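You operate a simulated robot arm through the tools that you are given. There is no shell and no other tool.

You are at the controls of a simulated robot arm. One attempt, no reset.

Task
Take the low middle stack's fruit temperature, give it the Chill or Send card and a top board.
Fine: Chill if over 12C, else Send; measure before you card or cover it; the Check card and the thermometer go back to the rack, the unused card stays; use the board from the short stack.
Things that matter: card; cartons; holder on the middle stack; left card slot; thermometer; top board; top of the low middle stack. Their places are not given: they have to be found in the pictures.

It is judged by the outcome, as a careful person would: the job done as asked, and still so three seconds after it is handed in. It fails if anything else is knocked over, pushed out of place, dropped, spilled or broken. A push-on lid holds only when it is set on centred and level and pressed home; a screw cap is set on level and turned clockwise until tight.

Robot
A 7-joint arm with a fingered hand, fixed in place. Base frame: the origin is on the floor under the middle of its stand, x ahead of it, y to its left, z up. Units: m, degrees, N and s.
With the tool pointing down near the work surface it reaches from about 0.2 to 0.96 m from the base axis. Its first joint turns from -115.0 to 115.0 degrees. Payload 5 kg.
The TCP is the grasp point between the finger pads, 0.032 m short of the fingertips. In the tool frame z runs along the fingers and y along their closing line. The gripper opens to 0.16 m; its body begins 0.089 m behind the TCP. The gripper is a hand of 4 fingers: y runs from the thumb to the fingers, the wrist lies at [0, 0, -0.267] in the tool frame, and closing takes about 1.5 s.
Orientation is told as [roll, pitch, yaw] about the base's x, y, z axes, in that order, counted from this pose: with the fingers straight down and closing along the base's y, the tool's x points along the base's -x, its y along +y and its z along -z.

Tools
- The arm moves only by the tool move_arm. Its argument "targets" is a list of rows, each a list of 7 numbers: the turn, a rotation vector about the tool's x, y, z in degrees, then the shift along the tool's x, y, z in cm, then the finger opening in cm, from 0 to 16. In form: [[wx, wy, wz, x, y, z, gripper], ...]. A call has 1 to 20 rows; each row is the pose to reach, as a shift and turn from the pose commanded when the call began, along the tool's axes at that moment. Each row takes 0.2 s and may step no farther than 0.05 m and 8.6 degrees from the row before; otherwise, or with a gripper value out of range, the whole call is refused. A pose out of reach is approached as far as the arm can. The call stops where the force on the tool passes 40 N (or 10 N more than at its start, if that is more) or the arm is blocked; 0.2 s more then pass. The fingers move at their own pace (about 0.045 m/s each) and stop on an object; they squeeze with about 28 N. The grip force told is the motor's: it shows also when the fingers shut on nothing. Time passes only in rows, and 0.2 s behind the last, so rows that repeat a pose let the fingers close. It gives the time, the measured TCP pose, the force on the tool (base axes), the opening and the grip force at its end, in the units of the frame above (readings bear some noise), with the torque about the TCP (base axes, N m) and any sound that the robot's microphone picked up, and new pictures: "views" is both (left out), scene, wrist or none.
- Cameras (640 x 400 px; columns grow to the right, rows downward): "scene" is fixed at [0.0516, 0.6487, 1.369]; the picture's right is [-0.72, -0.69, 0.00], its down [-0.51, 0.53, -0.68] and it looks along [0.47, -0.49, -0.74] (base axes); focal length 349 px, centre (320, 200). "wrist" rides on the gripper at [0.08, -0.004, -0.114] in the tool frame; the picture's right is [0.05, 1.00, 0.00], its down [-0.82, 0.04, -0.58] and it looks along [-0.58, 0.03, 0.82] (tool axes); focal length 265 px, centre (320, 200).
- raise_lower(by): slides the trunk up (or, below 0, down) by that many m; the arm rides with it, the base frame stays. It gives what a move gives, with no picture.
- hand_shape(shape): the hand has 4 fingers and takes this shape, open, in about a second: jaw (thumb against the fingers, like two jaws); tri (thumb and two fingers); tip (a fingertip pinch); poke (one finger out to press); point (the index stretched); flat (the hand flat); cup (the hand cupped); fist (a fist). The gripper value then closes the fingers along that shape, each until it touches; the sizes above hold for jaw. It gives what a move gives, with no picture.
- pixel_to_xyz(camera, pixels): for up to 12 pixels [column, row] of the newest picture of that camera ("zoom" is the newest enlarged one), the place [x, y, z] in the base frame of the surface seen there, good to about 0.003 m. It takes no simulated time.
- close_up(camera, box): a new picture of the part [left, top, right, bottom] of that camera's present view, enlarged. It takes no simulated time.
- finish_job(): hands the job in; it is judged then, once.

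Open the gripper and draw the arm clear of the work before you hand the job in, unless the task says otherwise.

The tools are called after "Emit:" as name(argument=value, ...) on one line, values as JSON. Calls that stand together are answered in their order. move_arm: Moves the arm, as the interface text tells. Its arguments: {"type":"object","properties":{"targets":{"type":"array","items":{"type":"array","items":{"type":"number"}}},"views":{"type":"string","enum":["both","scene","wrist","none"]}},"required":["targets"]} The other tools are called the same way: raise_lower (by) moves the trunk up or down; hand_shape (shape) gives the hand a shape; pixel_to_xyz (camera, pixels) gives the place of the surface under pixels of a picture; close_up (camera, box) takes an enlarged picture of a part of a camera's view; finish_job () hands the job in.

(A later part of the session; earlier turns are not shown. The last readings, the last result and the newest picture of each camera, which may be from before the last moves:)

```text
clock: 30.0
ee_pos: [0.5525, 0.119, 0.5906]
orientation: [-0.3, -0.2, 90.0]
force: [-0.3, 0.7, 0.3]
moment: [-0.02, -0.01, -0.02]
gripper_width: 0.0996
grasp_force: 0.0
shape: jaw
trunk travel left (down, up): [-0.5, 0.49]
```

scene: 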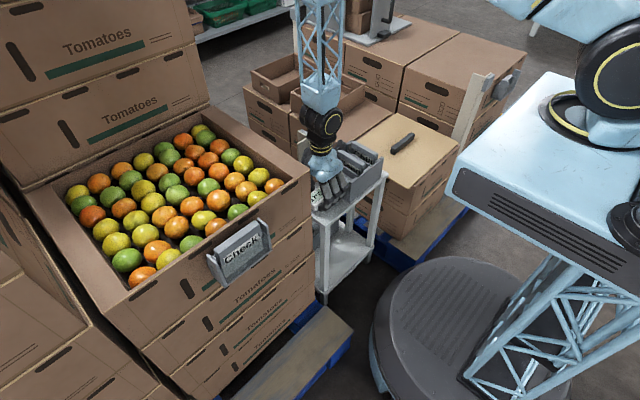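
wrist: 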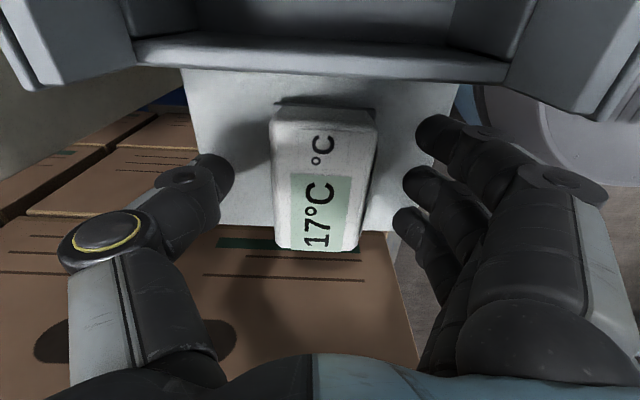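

Released and resting. I raise the hand straight up, clear of the rack and carton.

Emit:
move_arm(targets=[[0, 0, 0, 0, 0, -2, 10], [0, 0, 0, 0, 0, -5, 10], [0, 0, 0, 0, 0, -9, 10], [0, 0, 0, 0, 0, -13, 10], [0, 0, 0, 0, 0, -17, 10], [0, 0, 0, 0, 0, -21, 10], [0, 0, 0, 0, 0, -25, 10], [0, 0, 0, 0, 0, -29, 10], [0, 0, 0, 0, 0, -33, 10], [0, 0, 0, 0, 0, -37, 10]])

```text
clock: 32.2
ee_pos: [0.5552, 0.1209, 0.96]
orientation: [-0.3, -0.2, 90.0]
force: [-0.4, -0.4, -0.1]
moment: [0.01, -0.01, 0.01]
gripper_width: 0.0997
grasp_force: 0.0
shape: jaw
trunk travel left (down, up): [-0.5, 0.49]
```

scene: 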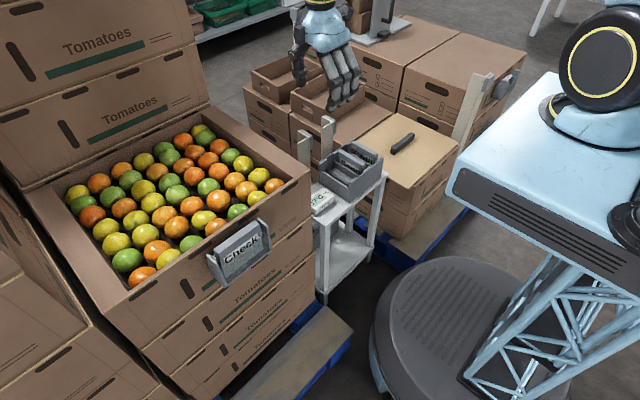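
wrist: 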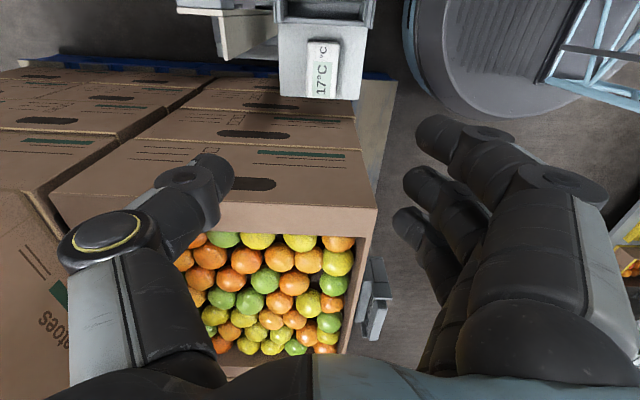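

The thermometer is back. Now I inspect the holder and Check card at scene (240,250) carefully and measure its geometry.

Emit:
close_up(camera="scene", box=[195, 205, 285, 295])

Emit:
close_up(camera="wrist", box=[340, 230, 420, 360])

Emit:
pixel_to_xyz(camera="scene", pixels=[[216, 251], [235, 240], [250, 231], [263, 223], [213, 246], [205, 258], [268, 222], [258, 218], [225, 245], [245, 234], [218, 282], [268, 248]])

```text
4.44 times, centred on (240, 250) of scene
```

zoom: 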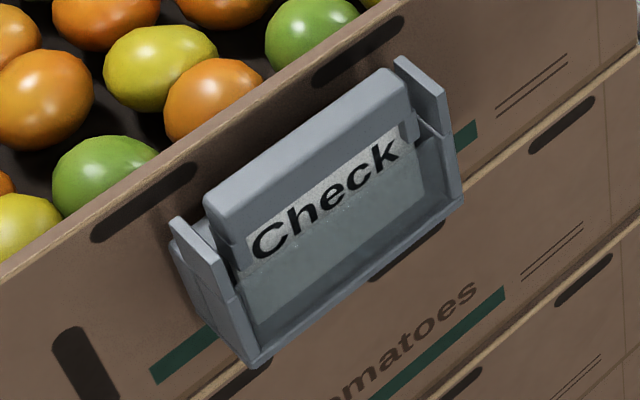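

```text
3.08 times, centred on (380, 295) of wrist
```

zoom: 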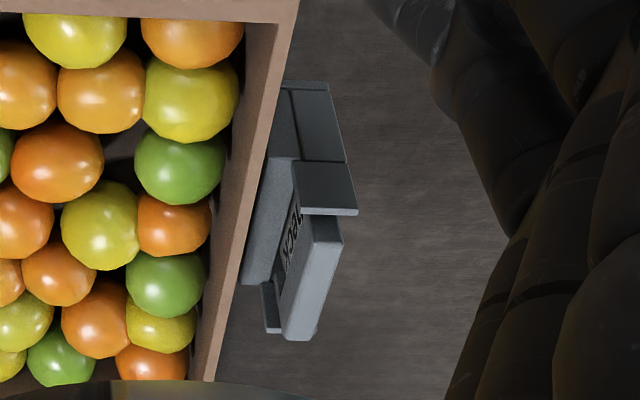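

```text
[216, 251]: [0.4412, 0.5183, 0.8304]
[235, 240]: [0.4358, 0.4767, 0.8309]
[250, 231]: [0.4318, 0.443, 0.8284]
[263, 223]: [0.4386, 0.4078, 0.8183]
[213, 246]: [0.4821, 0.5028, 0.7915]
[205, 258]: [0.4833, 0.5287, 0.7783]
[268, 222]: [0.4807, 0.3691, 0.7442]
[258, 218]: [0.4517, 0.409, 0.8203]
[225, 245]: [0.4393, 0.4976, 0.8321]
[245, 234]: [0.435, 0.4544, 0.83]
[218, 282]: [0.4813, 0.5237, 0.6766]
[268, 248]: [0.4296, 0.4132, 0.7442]
```

The Check card's top edge is at z≈0.831, x≈0.437, y≈0.42–0.52, facing the robot. I move above it to view it from directly above between the fingers.

Emit:
move_arm(targets=[[0, 0, 0, -3.5, 1.5, 0, 10], [0, 0, 0, -7, 3, 0, 10], [0, 0, 0, -10.5, 4.5, 0, 10], [0, 0, 0, -14, 6, 0, 10], [0, 0, 0, -17.5, 7.5, 0, 10], [0, 0, 0, -21, 9, 0, 10], [0, 0, 0, -24.5, 10.5, 0, 10], [0, 0, 0, -27, 11.5, 0, 10], [0, 0, 0, -27, 11.5, 0, 10]])

```text
clock: 34.2
ee_pos: [0.4375, 0.3889, 0.9593]
orientation: [-0.3, -0.1, 89.9]
force: [-0.4, -0.3, 0.0]
moment: [0.01, -0.04, -0.01]
gripper_width: 0.0995
grasp_force: 0.1
shape: jaw
trunk travel left (down, up): [-0.5, 0.49]
```

scene: 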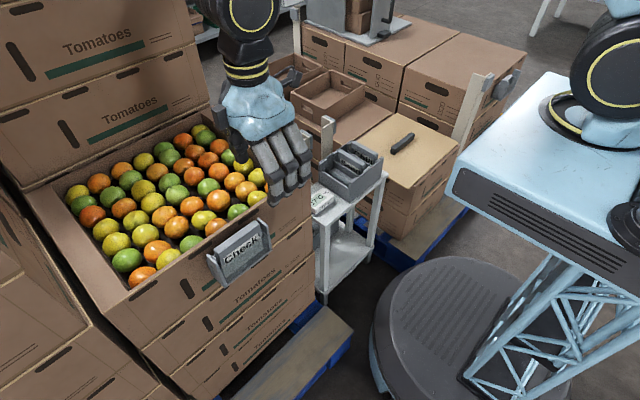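
wrist: 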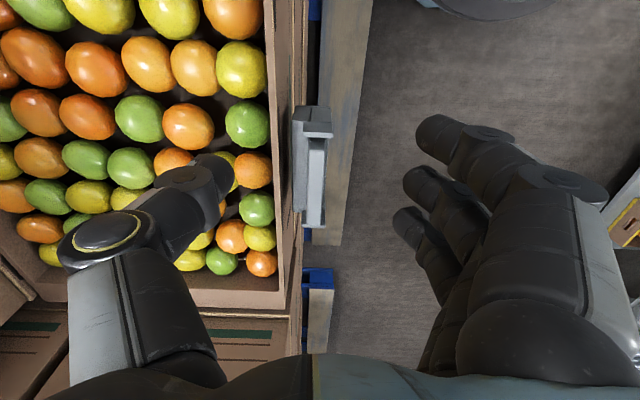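

Emit:
close_up(camera="wrist", box=[260, 90, 380, 260])

Emit:
pixel_to_xyz(camera="wrist", pixels=[[312, 110], [312, 150], [325, 150], [318, 180], [308, 180], [323, 180], [315, 218], [300, 190], [330, 128], [290, 180], [276, 180], [316, 140]])

```text
2.35 times, centred on (320, 175) of wrist
```

zoom: 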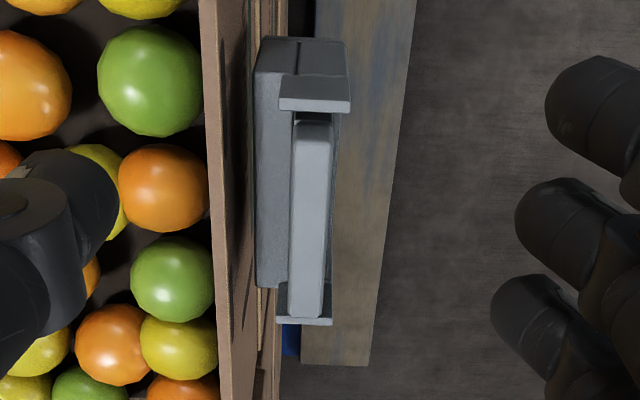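

```text
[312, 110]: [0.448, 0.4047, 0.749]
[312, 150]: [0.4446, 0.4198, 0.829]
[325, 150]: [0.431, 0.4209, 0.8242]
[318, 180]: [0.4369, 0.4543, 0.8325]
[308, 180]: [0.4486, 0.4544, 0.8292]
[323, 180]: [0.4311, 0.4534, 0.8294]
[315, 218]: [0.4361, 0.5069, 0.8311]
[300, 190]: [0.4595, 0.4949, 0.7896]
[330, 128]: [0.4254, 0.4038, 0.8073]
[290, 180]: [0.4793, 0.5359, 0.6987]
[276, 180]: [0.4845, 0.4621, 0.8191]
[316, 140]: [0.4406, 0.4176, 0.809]
```

The card top spans x≈0.429–0.449 and y≈0.418–0.515, top z 0.831, with the carton rim just behind at x≈0.482. I'll centre over it with a 5 cm opening, staying above for a check.

Emit:
move_arm(targets=[[0, 0, 0, -3, -0.1, 0, 8], [0, 0, 0, -6, -0.1, 0, 6], [0, 0, 0, -7.8, -0.1, 2, 5], [0, 0, 0, -7.8, -0.1, 4, 5], [0, 0, 0, -7.8, -0.1, 5.5, 5], [0, 0, 0, -7.8, -0.1, 5.5, 5]])

Emit:
close_up(camera="scene", box=[170, 150, 320, 260])

```text
clock: 35.6
ee_pos: [0.441, 0.4663, 0.9059]
orientation: [-0.4, -0.1, 90.1]
force: [0.3, -0.4, -0.6]
moment: [0.0, 0.01, 0.0]
gripper_width: 0.0505
grasp_force: 0.0
shape: jaw
trunk travel left (down, up): [-0.5, 0.49]
```

scene: 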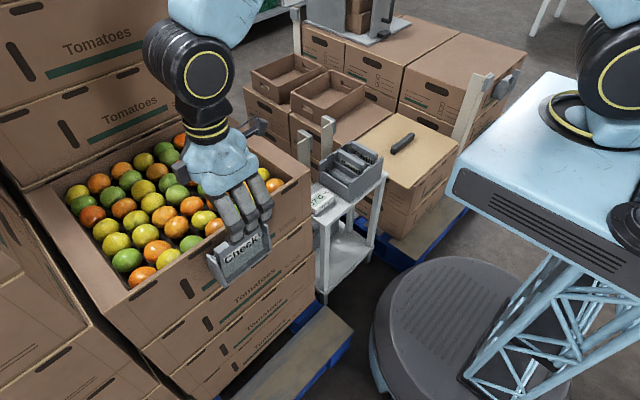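
wrist: 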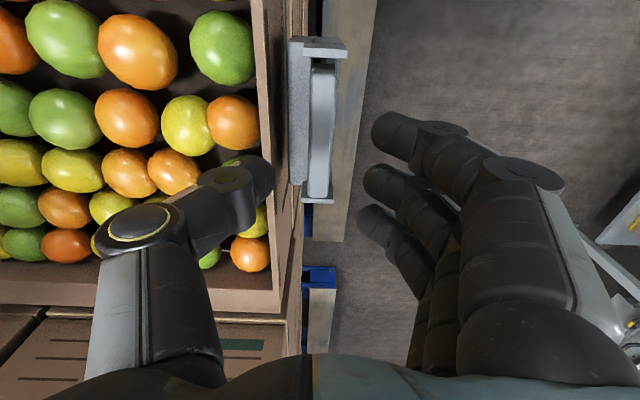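

```text
3.64 times, centred on (245, 205) of scene
```

zoom: 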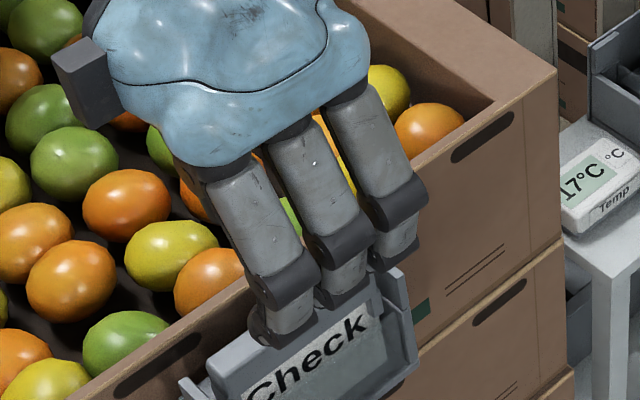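

The card (cols 308–333) lies midway between the thumb tip (col 273) and the fingertips (col 370). I lower until fingertips straddle the card's top by about 1 cm, staying above the rim.

Emit:
move_arm(targets=[[0, 0, 0, 0, 0, 1.5, 5], [0, 0, 0, 0, 0, 3, 5], [0, 0, 0, 0, 0, 4, 5], [0, 0, 0, 0, 0, 4.7, 5], [0, 0, 0, 0, 0, 5.0, 5]])

Emit:
close_up(camera="scene", box=[170, 180, 320, 290])

Emit:
close_up(camera="wrist", box=[220, 100, 420, 260])

```text
clock: 36.8
ee_pos: [0.4392, 0.4655, 0.8571]
orientation: [-0.4, -0.2, 90.0]
force: [-0.7, 0.7, 0.4]
moment: [-0.02, -0.02, 0.0]
gripper_width: 0.0505
grasp_force: 0.0
shape: jaw
trunk travel left (down, up): [-0.5, 0.49]
```

scene: 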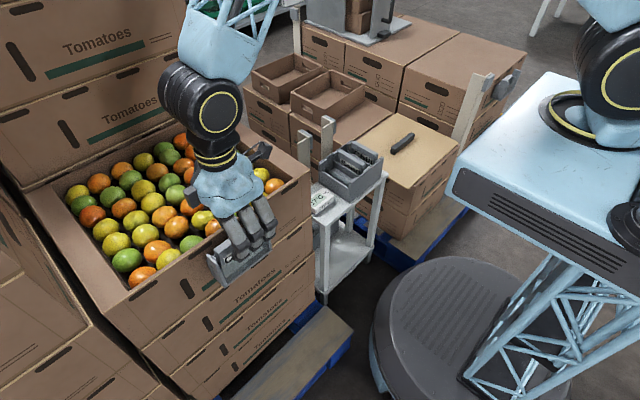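
wrist: 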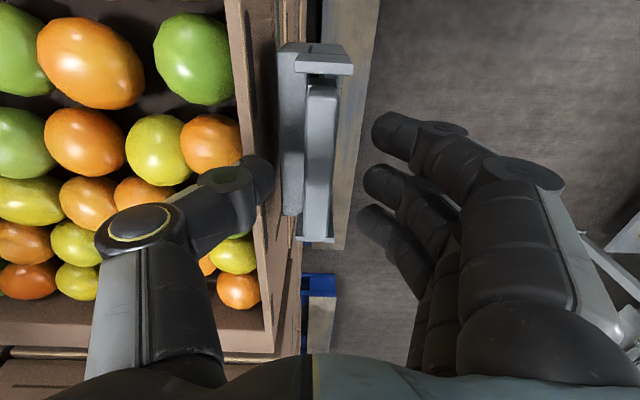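

```text
3.64 times, centred on (245, 235) of scene
```

zoom: 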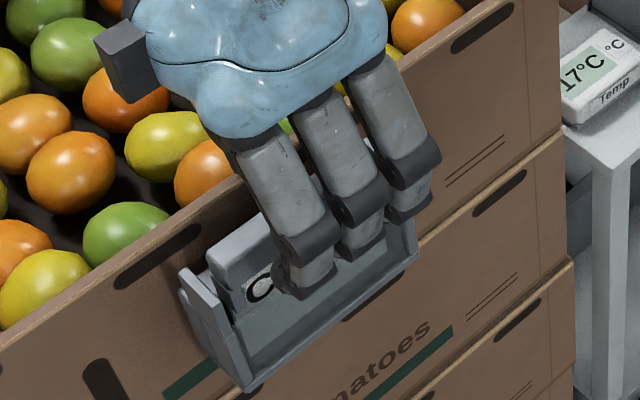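

```text
2.50 times, centred on (320, 180) of wrist
```

zoom: 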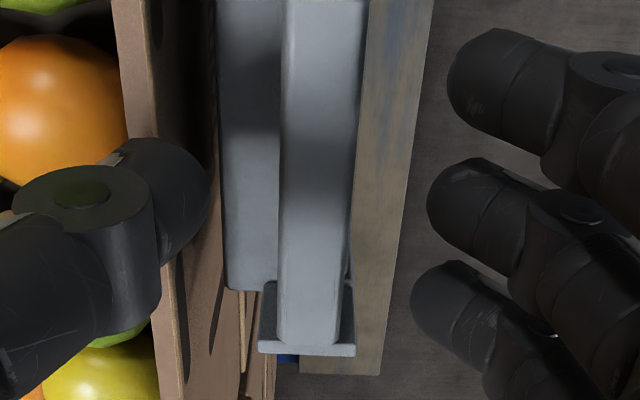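

The tips straddle the card. I check the fingertip positions relative to the card before narrowing.

Emit:
pixel_to_xyz(camera="scene", pixels=[[241, 254], [256, 245], [270, 236], [241, 258], [256, 248], [270, 239], [246, 255], [236, 252], [225, 250], [215, 250]])

Emit:
pixel_to_xyz(camera="wrist", pixels=[[273, 180], [262, 165], [262, 195], [265, 180], [380, 125], [372, 180], [362, 215], [395, 125], [320, 150], [310, 180], [328, 180], [315, 225]])

```text
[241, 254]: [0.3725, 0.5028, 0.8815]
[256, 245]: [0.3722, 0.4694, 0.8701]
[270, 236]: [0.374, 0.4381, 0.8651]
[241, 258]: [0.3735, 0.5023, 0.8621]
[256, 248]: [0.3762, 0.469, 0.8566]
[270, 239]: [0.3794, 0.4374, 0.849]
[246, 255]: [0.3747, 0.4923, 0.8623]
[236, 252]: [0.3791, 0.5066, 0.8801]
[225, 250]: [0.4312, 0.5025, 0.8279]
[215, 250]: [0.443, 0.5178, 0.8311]
```

```text
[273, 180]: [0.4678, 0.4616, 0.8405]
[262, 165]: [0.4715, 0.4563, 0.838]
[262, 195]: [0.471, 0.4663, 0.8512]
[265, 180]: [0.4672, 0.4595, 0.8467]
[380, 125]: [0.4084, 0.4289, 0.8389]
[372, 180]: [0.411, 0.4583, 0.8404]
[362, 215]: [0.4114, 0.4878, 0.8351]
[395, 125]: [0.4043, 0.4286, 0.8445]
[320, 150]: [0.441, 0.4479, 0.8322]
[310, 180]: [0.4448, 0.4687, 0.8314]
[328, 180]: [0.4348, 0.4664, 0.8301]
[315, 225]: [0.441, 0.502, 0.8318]
```

Fingertips: thumb inner face x≈0.468, fingers' inner x≈0.411, the card centre x≈0.4395 — well centred. I narrow the opening to 2.7 cm at this height and shift 3 mm toward -y.

Emit:
move_arm(targets=[[0, 0, 0, 0.3, 0, 0, 4], [0, 0, 0, 0.3, 0, 0, 3.2], [0, 0, 0, 0.3, 0, 0, 2.7], [0, 0, 0, 0.3, 0, 0, 2.7], [0, 0, 0, 0.3, 0, 0, 2.7]], views="wrist")

Emit:
close_up(camera="wrist", box=[220, 100, 420, 260])

```text
clock: 38.0
ee_pos: [0.4391, 0.4634, 0.8563]
orientation: [-0.3, -0.3, 90.0]
force: [-0.1, 0.5, -0.8]
moment: [0.0, -0.03, -0.01]
gripper_width: 0.0273
grasp_force: 0.0
shape: jaw
trunk travel left (down, up): [-0.5, 0.49]
```

wrist: 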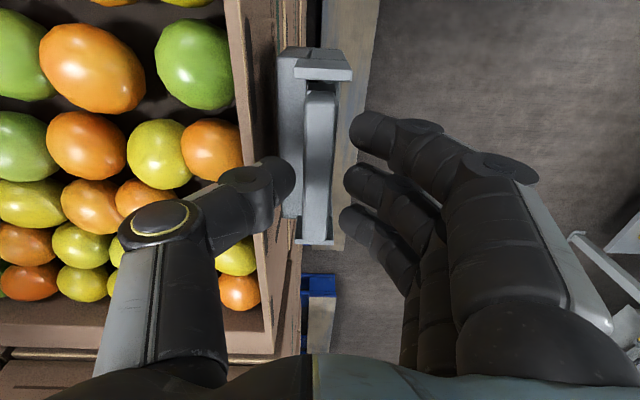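

```text
2.50 times, centred on (320, 180) of wrist
```

zoom: 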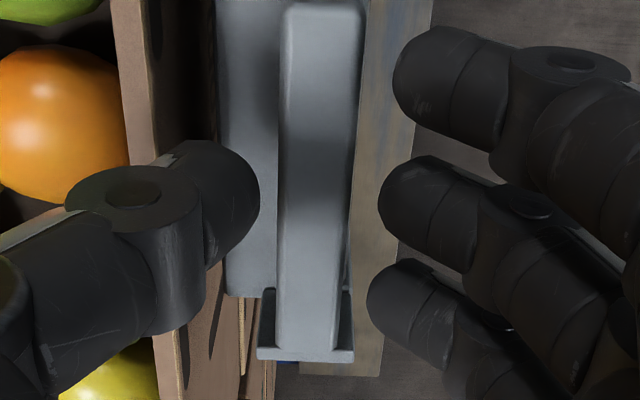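

Gaps are about 5 mm each side. I narrow to 2.2 cm and step down 6 mm, watching the force.

Emit:
move_arm(targets=[[0, 0, 0, 0, 0, 0, 2.2], [0, 0, 0, 0, 0, 0.2, 2.2], [0, 0, 0, 0, 0, 0.4, 2.2], [0, 0, 0, 0, 0, 0.6, 2.2], [0, 0, 0, 0, 0, 0.6, 2.2]], views="wrist")

Emit:
close_up(camera="wrist", box=[220, 100, 420, 260])

```text
clock: 39.2
ee_pos: [0.4385, 0.4638, 0.8497]
orientation: [-0.3, 0.0, 89.9]
force: [-0.9, -0.6, -0.1]
moment: [0.02, -0.01, -0.02]
gripper_width: 0.0224
grasp_force: 0.0
shape: jaw
trunk travel left (down, up): [-0.5, 0.49]
```

wrist: 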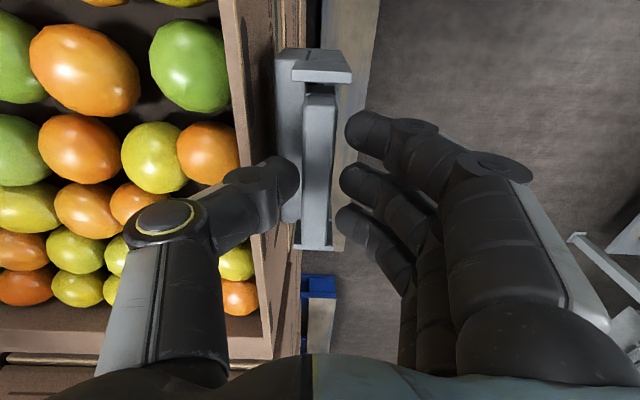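

```text
2.50 times, centred on (320, 180) of wrist
```

zoom: 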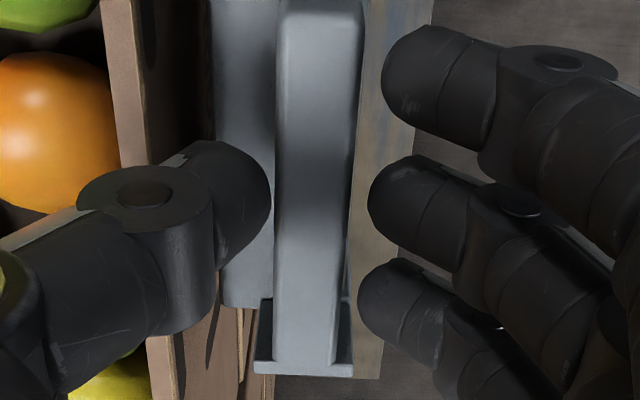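

Thumb and fingers are just either side of the card, no contact force. I step down 5 mm more.

Emit:
move_arm(targets=[[0, 0, 0, 0, -0.05, 0.15, 2.2], [0, 0, 0, 0, -0.05, 0.3, 2.2], [0, 0, 0, 0, -0.05, 0.5, 2.2], [0, 0, 0, 0, -0.05, 0.5, 2.2]], views="wrist")

Emit:
close_up(camera="wrist", box=[220, 100, 420, 260])

```text
clock: 40.2
ee_pos: [0.4373, 0.4641, 0.8467]
orientation: [-0.3, 0.0, 90.1]
force: [-1.5, -0.6, 0.7]
moment: [-0.02, -0.04, -0.01]
gripper_width: 0.0224
grasp_force: 0.0
shape: jaw
trunk travel left (down, up): [-0.5, 0.49]
```

wrist: 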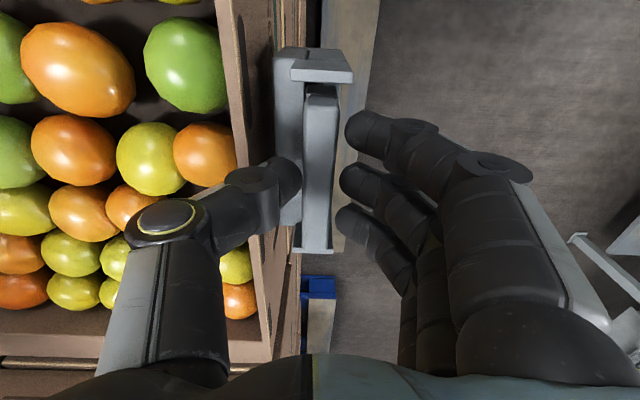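

```text
2.50 times, centred on (320, 180) of wrist
```

zoom: 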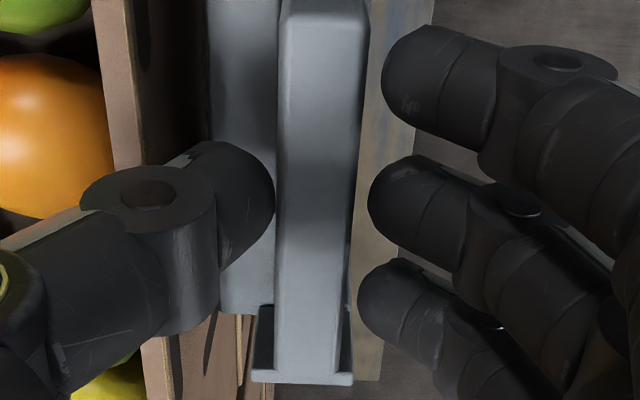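

Still no significant force; overlap is about 1.7 cm. I step down another 5 mm.

Emit:
move_arm(targets=[[0, 0, 0, 0, 0, 0.2, 2.2], [0, 0, 0, 0, 0, 0.4, 2.2], [0, 0, 0, 0, 0, 0.5, 2.2], [0, 0, 0, 0, 0, 0.5, 2.2]], views="wrist")

Emit:
close_up(camera="wrist", box=[220, 100, 420, 260])

```text
clock: 41.2
ee_pos: [0.4378, 0.4646, 0.841]
orientation: [-0.3, -0.2, 89.9]
force: [-3.3, -0.4, 5.0]
moment: [0.02, -0.08, -0.04]
gripper_width: 0.0215
grasp_force: 0.1
shape: jaw
trunk travel left (down, up): [-0.5, 0.49]
```

wrist: 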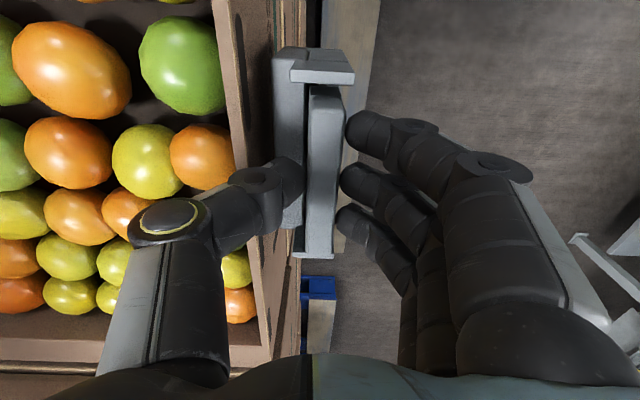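

```text
2.50 times, centred on (320, 180) of wrist
```

zoom: 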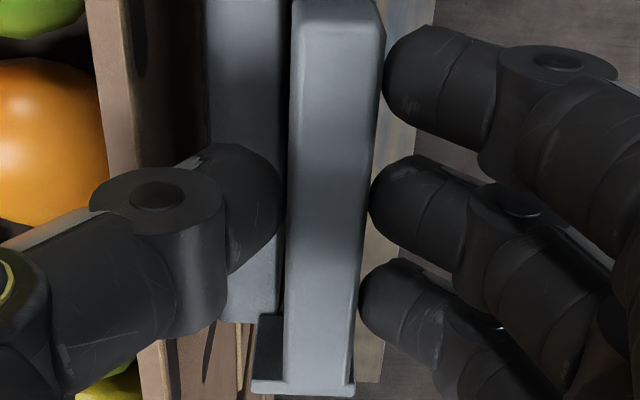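

Light contact (5 N) – thumb touching the rim slightly and the card resting against the fingers. Depth is enough (about 2 cm); I close on the card.

Emit:
move_arm(targets=[[0, 0, 0, 0, 0, 0, 1.5], [0, 0, 0, 0, 0, 0, 0.8], [0, 0, 0, 0, 0, 0, 0.5], [0, 0, 0, 0, 0, 0, 0.5], [0, 0, 0, 0, 0, 0, 0.5]], views="wrist")

Emit:
close_up(camera="wrist", box=[220, 100, 420, 260])

```text
clock: 42.4
ee_pos: [0.4388, 0.4642, 0.8408]
orientation: [-0.3, -0.1, 89.9]
force: [0.0, -0.4, 0.5]
moment: [0.06, -0.05, 0.02]
gripper_width: 0.0145
grasp_force: 27.9
shape: jaw
trunk travel left (down, up): [-0.5, 0.49]
```

wrist: 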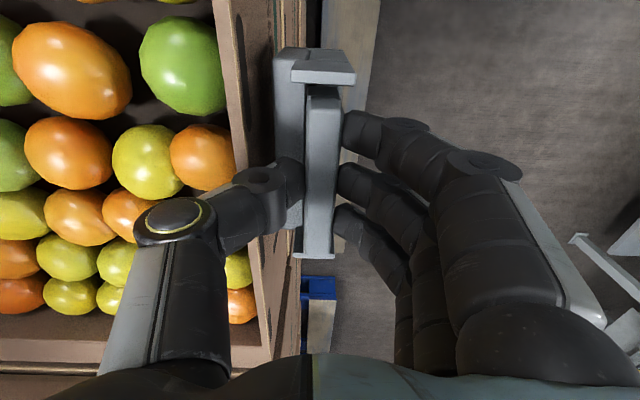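

```text
2.50 times, centred on (320, 180) of wrist
```

zoom: 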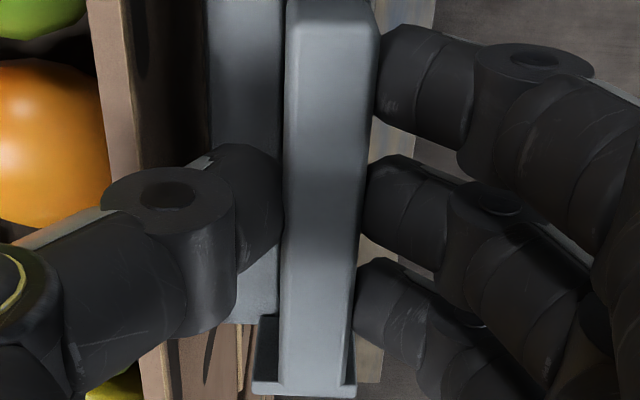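

Gripped at 1.45 cm, 28 N. I lift slowly straight up to draw the card out of the holder.

Emit:
move_arm(targets=[[0, 0, 0, 0, 0, -0.5, 0.5], [0, 0, 0, 0, 0, -1.5, 0.5], [0, 0, 0, 0, 0, -3, 0.5], [0, 0, 0, 0, 0, -5, 0.5], [0, 0, 0, 0, 0, -7, 0.5], [0, 0, 0, 0, 0, -9, 0.5], [0, 0, 0, 0, 0, -11, 0.5], [0, 0, 0, 0, 0, -13, 0.5]])

Emit:
close_up(camera="scene", box=[170, 150, 320, 280])

```text
clock: 44.2
ee_pos: [0.4376, 0.4604, 0.97]
orientation: [-0.3, -0.1, 90.0]
force: [-0.5, 1.1, -0.8]
moment: [0.03, 0.03, -0.02]
gripper_width: 0.0147
grasp_force: 28.0
shape: jaw
trunk travel left (down, up): [-0.5, 0.49]
```

scene: 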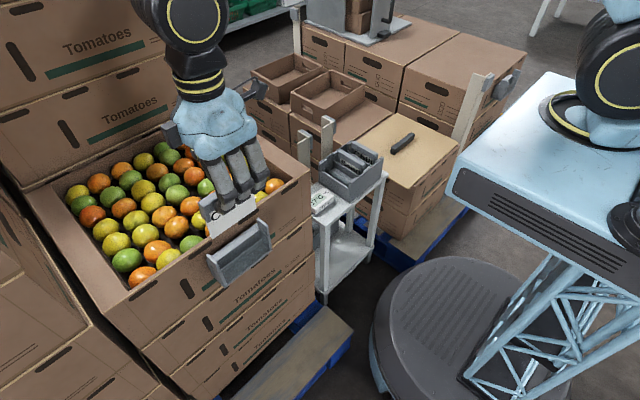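
wrist: 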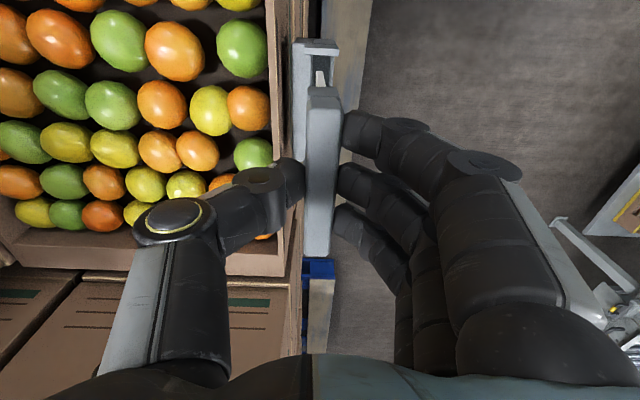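

```text
3.08 times, centred on (245, 215) of scene
```

zoom: 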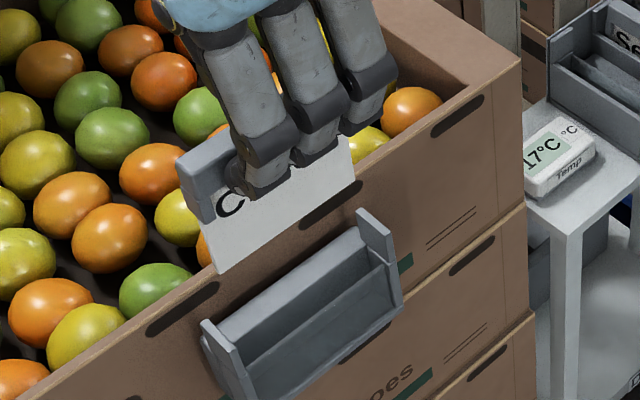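

Card is out cleanly; the holder is empty. Now I examine the rack's left slot in detail from the scene camera, with measurements.

Emit:
close_up(camera="scene", box=[312, 138, 392, 208])

Emit:
pixel_to_xyz(camera="zoom", pixels=[[120, 190], [250, 260], [150, 200], [270, 250], [200, 215], [240, 190], [180, 160], [300, 210], [70, 240], [310, 330], [330, 240], [110, 130]])

```text
5.71 times, centred on (352, 173) of scene
```

zoom: 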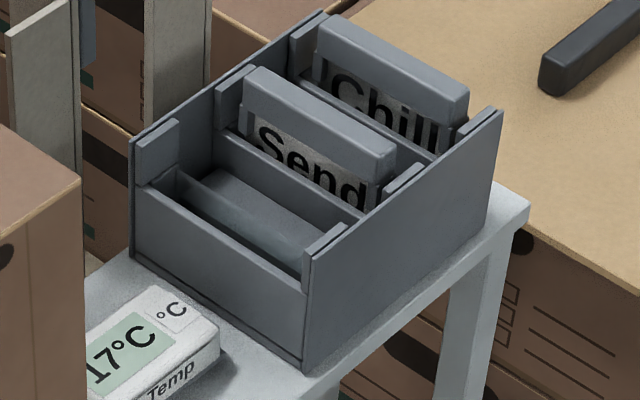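

```text
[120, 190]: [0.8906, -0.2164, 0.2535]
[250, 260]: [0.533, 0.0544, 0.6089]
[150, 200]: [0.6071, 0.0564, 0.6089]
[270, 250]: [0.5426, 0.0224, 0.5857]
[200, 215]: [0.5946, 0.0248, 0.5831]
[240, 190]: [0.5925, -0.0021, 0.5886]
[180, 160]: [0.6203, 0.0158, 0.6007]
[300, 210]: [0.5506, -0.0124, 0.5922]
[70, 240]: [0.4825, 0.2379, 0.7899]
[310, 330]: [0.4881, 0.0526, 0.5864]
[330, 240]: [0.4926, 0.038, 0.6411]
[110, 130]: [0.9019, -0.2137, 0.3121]
```

Emit:
pixel_to_xyz(camera="zoom", pixels=[[256, 74], [322, 106], [390, 143], [250, 90], [320, 123], [384, 160], [328, 22], [396, 52], [462, 88], [322, 38], [390, 70], [458, 105]])

Emit:
pixel_to_xyz(camera="zoom", pixels=[[155, 143], [160, 165], [320, 243], [340, 230], [232, 90], [237, 110], [400, 185], [418, 168], [308, 38], [310, 58], [475, 125], [490, 112]])

Emit:
pixel_to_xyz(camera="zoom", pixels=[[180, 215], [230, 245], [290, 277], [180, 185], [230, 210], [290, 240], [200, 195], [260, 225], [160, 190], [305, 262], [240, 220], [180, 200]])

```text
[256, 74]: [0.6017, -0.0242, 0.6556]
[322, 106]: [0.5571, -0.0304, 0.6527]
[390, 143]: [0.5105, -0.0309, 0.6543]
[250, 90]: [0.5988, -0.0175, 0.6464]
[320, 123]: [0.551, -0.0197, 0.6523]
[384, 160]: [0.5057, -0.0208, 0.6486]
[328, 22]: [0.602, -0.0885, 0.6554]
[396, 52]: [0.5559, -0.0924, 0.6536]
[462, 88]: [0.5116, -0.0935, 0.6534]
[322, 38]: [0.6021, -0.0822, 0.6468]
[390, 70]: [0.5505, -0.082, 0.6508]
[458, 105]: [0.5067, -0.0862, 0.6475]
```

```text
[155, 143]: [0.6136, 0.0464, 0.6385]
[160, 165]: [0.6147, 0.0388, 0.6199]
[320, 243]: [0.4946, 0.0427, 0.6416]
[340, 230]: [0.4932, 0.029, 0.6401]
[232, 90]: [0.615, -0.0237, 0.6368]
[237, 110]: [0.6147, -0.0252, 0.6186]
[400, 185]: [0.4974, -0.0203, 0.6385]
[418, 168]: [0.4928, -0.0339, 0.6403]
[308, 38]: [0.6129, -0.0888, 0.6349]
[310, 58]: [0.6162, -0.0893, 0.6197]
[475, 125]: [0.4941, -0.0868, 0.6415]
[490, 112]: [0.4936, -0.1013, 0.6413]
```

```text
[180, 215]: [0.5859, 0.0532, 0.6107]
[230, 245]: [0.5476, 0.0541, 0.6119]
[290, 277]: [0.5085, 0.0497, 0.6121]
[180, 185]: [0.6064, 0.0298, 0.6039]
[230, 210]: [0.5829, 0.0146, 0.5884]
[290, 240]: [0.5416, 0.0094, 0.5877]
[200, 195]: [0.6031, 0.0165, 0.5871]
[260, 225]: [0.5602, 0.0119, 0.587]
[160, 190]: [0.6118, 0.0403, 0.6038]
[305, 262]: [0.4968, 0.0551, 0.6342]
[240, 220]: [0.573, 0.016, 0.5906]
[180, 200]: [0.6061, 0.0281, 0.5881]
```

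The slot pitch is ~0.064 m, so the empty left slot centre is at y≈0.0375, x centre ≈0.554, with card top z 0.654 when seated. I measure the held card's extents to know its offset from the TCP.

Emit:
close_up(camera="wrist", box=[260, 70, 380, 270])

Emit:
pixel_to_xyz(camera="wrist", pixels=[[326, 90], [326, 93], [326, 98], [322, 150], [318, 200], [316, 245], [316, 250], [316, 254], [310, 150], [340, 150], [306, 240], [330, 240]])

```text
2.00 times, centred on (320, 170) of wrist
```

zoom: 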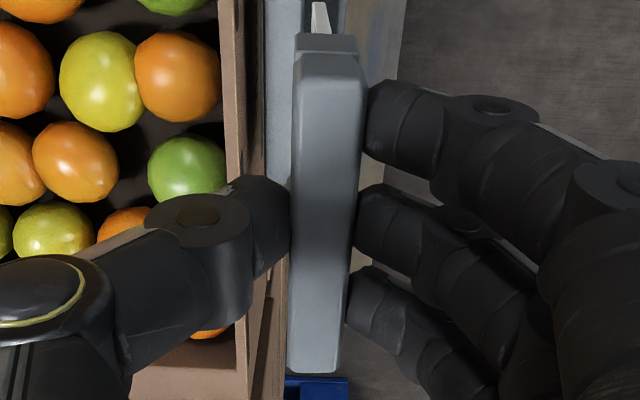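

```text
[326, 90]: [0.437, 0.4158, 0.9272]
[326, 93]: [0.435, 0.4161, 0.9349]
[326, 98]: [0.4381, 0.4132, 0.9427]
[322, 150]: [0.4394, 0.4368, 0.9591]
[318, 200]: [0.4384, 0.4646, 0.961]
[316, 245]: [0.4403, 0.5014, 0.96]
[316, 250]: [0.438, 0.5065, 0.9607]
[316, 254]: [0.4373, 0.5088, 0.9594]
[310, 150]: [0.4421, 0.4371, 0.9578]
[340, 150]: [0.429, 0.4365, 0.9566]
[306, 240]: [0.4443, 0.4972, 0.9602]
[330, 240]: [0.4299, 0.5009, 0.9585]
```

The card's centre is ~1.5 mm +y of the TCP and its top is 1 cm below the TCP. I now carry it over the rack while turning back to yaw 0, so its face looks to +y like the others.

Emit:
move_arm(targets=[[0, 0, 6.4, 3, -0.8, 0, 0.5], [0, 0, 12.8, 6, -1.6, 0, 0.5], [0, 0, 19.2, 9, -2.5, 0, 0.5], [0, 0, 25.6, 12, -3.3, 0, 0.5], [0, 0, 32, 15, -4.1, 0, 0.5], [0, 0, 38.4, 18, -4.9, 0, 0.5], [0, 0, 44.8, 21, -5.7, 0, 0.5], [0, 0, 51.2, 24, -6.6, 0, 0.5], [0, 0, 57.6, 27, -7.4, 0, 0.5], [0, 0, 64, 30, -8.2, 0, 0.5], [0, 0, 70.4, 33, -9, 0, 0.5], [0, 0, 76.8, 36, -9.8, 0, 0.5], [0, 0, 83.2, 39, -10.7, 0, 0.5], [0, 0, 90, 42, -11.5, 0, 0.5], [0, 0, 90, 42.3, -11.5, 0, 0.5]])

```text
clock: 47.4
ee_pos: [0.5526, 0.0392, 0.9724]
orientation: [0.2, -0.3, 0.0]
force: [-1.0, 0.4, -0.2]
moment: [0.02, -0.03, -0.05]
gripper_width: 0.0145
grasp_force: 27.8
shape: jaw
trunk travel left (down, up): [-0.5, 0.49]
```

scene: 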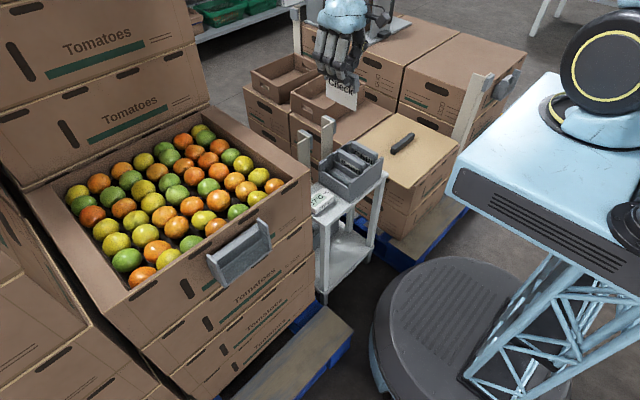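
wrist: 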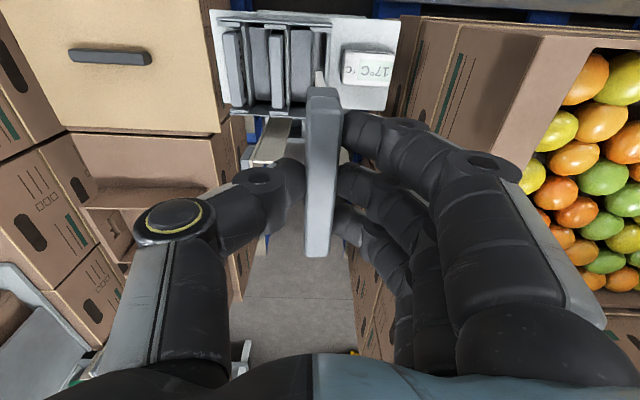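

The Check card is above the rack facing +y. I measure its lower edge to know its height before inserting.

Emit:
close_up(camera="scene", box=[290, 40, 390, 130])

Emit:
close_up(camera="wrist", box=[200, 0, 420, 140])

```text
4.44 times, centred on (340, 85) of scene
```

zoom: 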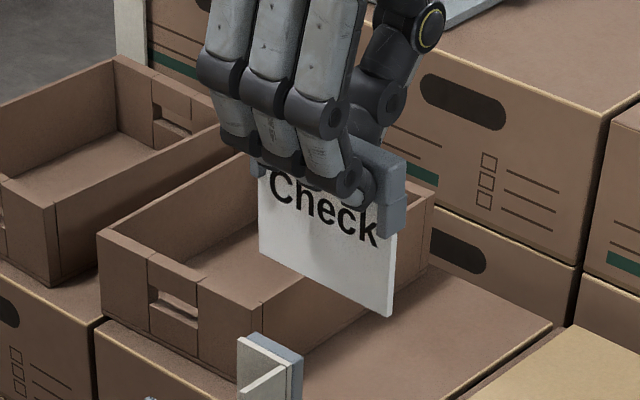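

```text
2.86 times, centred on (310, 70) of wrist
```

zoom: 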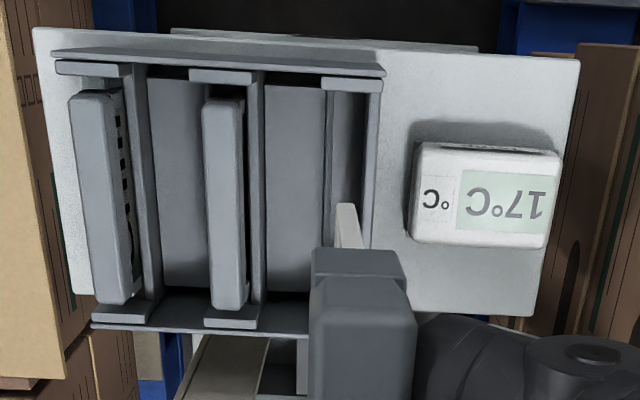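

Emit:
pixel_to_xyz(camera="scene", pixels=[[355, 108], [353, 103], [345, 102], [335, 97], [329, 92], [345, 90], [356, 128], [357, 122], [358, 136], [354, 82], [330, 80], [350, 95]])

Emit:
pixel_to_xyz(camera="wrist", pixels=[[319, 75], [317, 72], [322, 90], [312, 90], [336, 90], [324, 150], [318, 200], [316, 250], [290, 25], [322, 28], [330, 60], [295, 60]])

```text
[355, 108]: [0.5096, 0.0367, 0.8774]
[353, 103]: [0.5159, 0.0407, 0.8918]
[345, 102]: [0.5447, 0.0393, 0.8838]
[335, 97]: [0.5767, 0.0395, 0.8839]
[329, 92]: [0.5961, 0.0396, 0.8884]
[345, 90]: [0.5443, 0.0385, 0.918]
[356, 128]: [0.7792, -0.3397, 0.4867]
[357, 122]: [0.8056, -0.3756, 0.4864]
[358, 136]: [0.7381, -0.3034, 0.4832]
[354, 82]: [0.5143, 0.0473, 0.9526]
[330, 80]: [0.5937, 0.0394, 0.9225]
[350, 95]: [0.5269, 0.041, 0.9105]
```

```text
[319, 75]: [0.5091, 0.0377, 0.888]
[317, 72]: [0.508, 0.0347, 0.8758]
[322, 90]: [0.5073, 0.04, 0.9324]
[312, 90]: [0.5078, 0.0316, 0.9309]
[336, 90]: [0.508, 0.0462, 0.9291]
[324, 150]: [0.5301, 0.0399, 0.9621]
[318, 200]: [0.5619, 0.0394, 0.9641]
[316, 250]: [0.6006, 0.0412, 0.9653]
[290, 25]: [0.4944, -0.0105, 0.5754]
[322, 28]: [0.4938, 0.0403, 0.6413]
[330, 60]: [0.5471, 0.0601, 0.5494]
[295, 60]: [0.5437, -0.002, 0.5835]
```

Emit:
pixel_to_xyz(camera="wrist", pixels=[[270, 70], [276, 70], [282, 70], [227, 70], [233, 70], [240, 70], [313, 27], [330, 28], [266, 26], [284, 27], [219, 24], [238, 25]])

Emit:
pixel_to_xyz(camera="wrist", pixels=[[316, 45], [322, 45], [327, 45], [330, 50], [332, 45], [310, 45], [300, 45], [287, 50], [283, 50], [290, 50], [267, 112], [284, 113]])

```text
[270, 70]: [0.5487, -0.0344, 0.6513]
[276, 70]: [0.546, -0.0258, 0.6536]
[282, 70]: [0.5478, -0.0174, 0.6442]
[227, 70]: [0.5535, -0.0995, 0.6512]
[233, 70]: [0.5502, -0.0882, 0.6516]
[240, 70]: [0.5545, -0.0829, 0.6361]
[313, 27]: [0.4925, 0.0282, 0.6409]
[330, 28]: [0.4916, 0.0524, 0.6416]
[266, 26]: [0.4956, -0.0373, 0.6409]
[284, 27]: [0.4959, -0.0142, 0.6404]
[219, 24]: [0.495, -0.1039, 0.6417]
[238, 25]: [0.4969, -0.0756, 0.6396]
```

```text
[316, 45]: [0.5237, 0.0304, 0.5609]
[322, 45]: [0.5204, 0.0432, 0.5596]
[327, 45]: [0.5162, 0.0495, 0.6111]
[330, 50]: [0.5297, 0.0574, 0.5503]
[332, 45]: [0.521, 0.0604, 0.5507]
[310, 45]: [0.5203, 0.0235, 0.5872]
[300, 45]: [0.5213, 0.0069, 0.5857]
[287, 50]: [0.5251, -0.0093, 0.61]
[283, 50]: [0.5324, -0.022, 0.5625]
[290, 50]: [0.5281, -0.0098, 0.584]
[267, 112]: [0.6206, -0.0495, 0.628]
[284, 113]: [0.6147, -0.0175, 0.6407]
```

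The left slot's centre is y≈0.0385 with floor z≈0.56; the card hangs at y≈0.039. I lower to just above the slot and check alignment.

Emit:
move_arm(targets=[[0, 0, 0, 0.15, 0, 4, 0.5], [0, 0, 0, 0.15, 0, 8, 0.5], [0, 0, 0, 0.15, 0, 12, 0.5], [0, 0, 0, 0.15, 0, 16, 0.5], [0, 0, 0, 0.15, 0, 19, 0.5], [0, 0, 0, 0.15, 0, 21, 0.5], [0, 0, 0, 0.15, 0, 21.8, 0.5]])

Emit:
close_up(camera="wrist", box=[230, 0, 410, 140])

Emit:
close_up(camera="scene", box=[300, 110, 400, 200])

```text
clock: 49.0
ee_pos: [0.5518, 0.041, 0.7514]
orientation: [0.2, -0.3, 0.0]
force: [-0.1, -0.5, -0.7]
moment: [0.01, 0.0, 0.02]
gripper_width: 0.0144
grasp_force: 27.9
shape: jaw
trunk travel left (down, up): [-0.5, 0.49]
```

scene: 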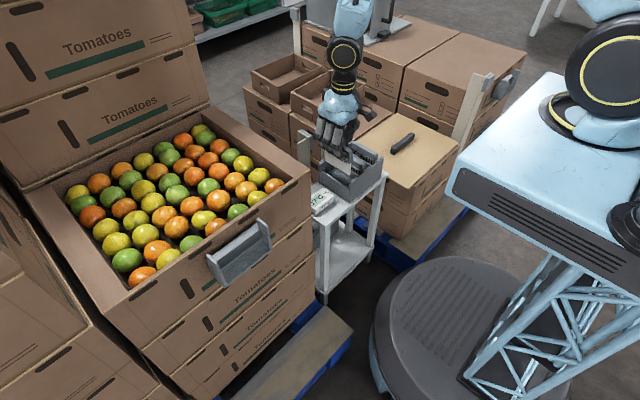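
wrist: 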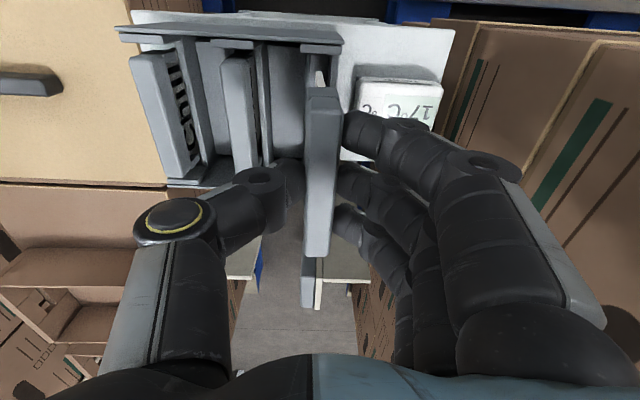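

```text
2.86 times, centred on (320, 70) of wrist
```

zoom: 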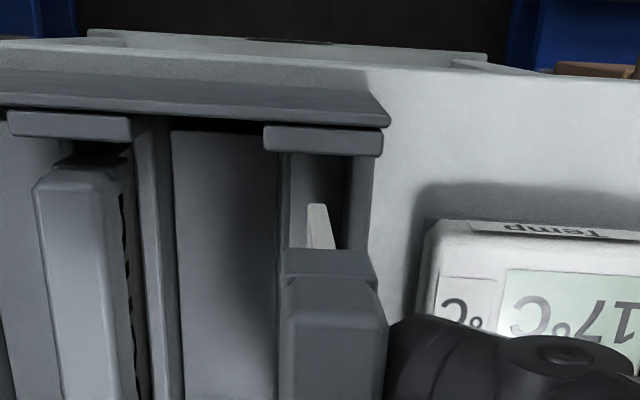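

```text
4.44 times, centred on (350, 155) of scene
```

zoom: 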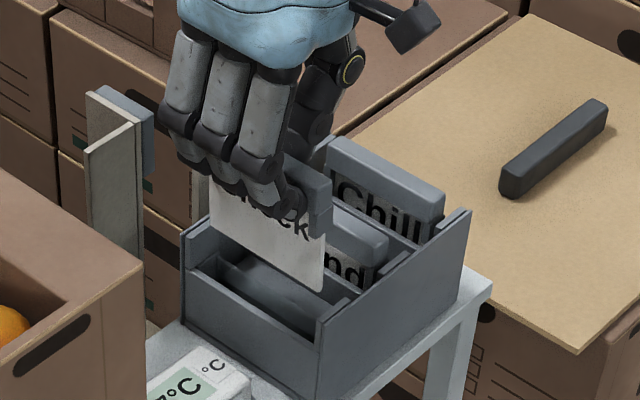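

The card plate is centred in the groove. I lower it slowly into the slot, watching the force.

Emit:
move_arm(targets=[[0, 0, 0, 0, 0, 1, 0.5], [0, 0, 0, 0, 0, 2, 0.5], [0, 0, 0, 0, 0, 3, 0.5], [0, 0, 0, 0, 0, 4, 0.5], [0, 0, 0, 0, 0, 4.5, 0.5]])

Emit:
close_up(camera="wrist", box=[230, 0, 410, 140])

Emit:
close_up(camera="scene", box=[300, 120, 400, 210])

```text
clock: 50.2
ee_pos: [0.5527, 0.0421, 0.706]
orientation: [0.2, -0.3, 0.0]
force: [0.0, -0.5, -0.5]
moment: [-0.01, 0.02, 0.0]
gripper_width: 0.0146
grasp_force: 27.8
shape: jaw
trunk travel left (down, up): [-0.5, 0.49]
```

scene: 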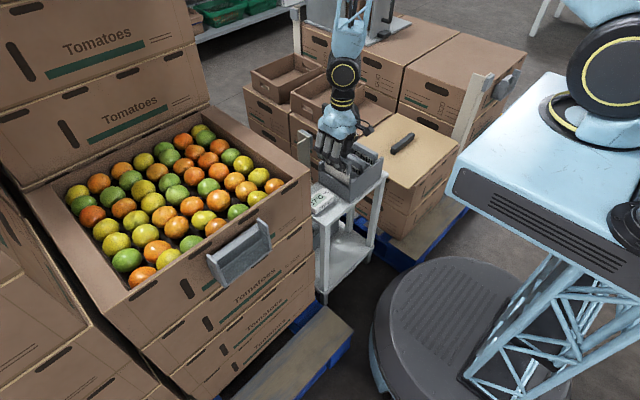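
wrist: 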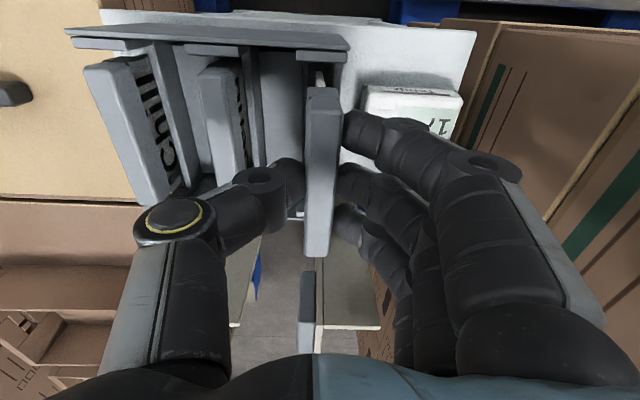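

```text
2.86 times, centred on (320, 70) of wrist
```

zoom: 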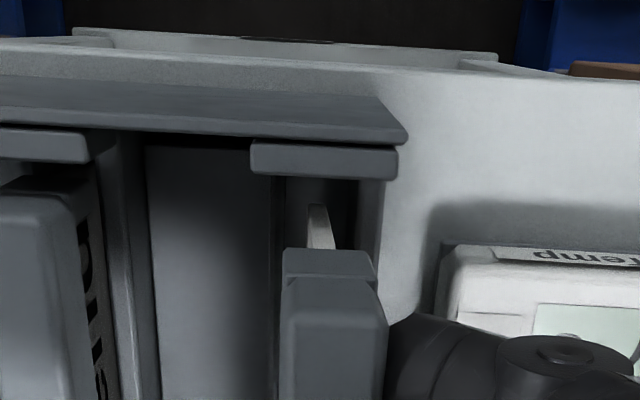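

```text
4.44 times, centred on (350, 165) of scene
```

zoom: 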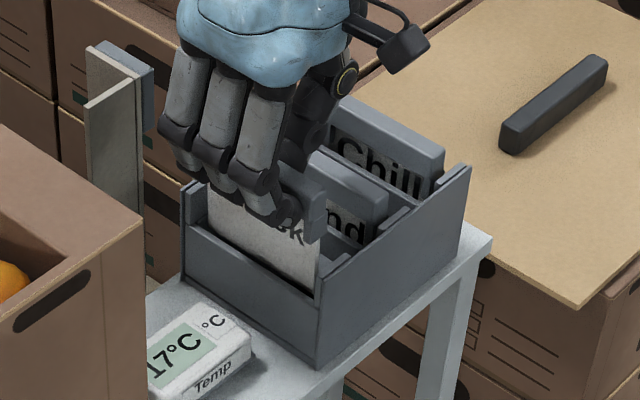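

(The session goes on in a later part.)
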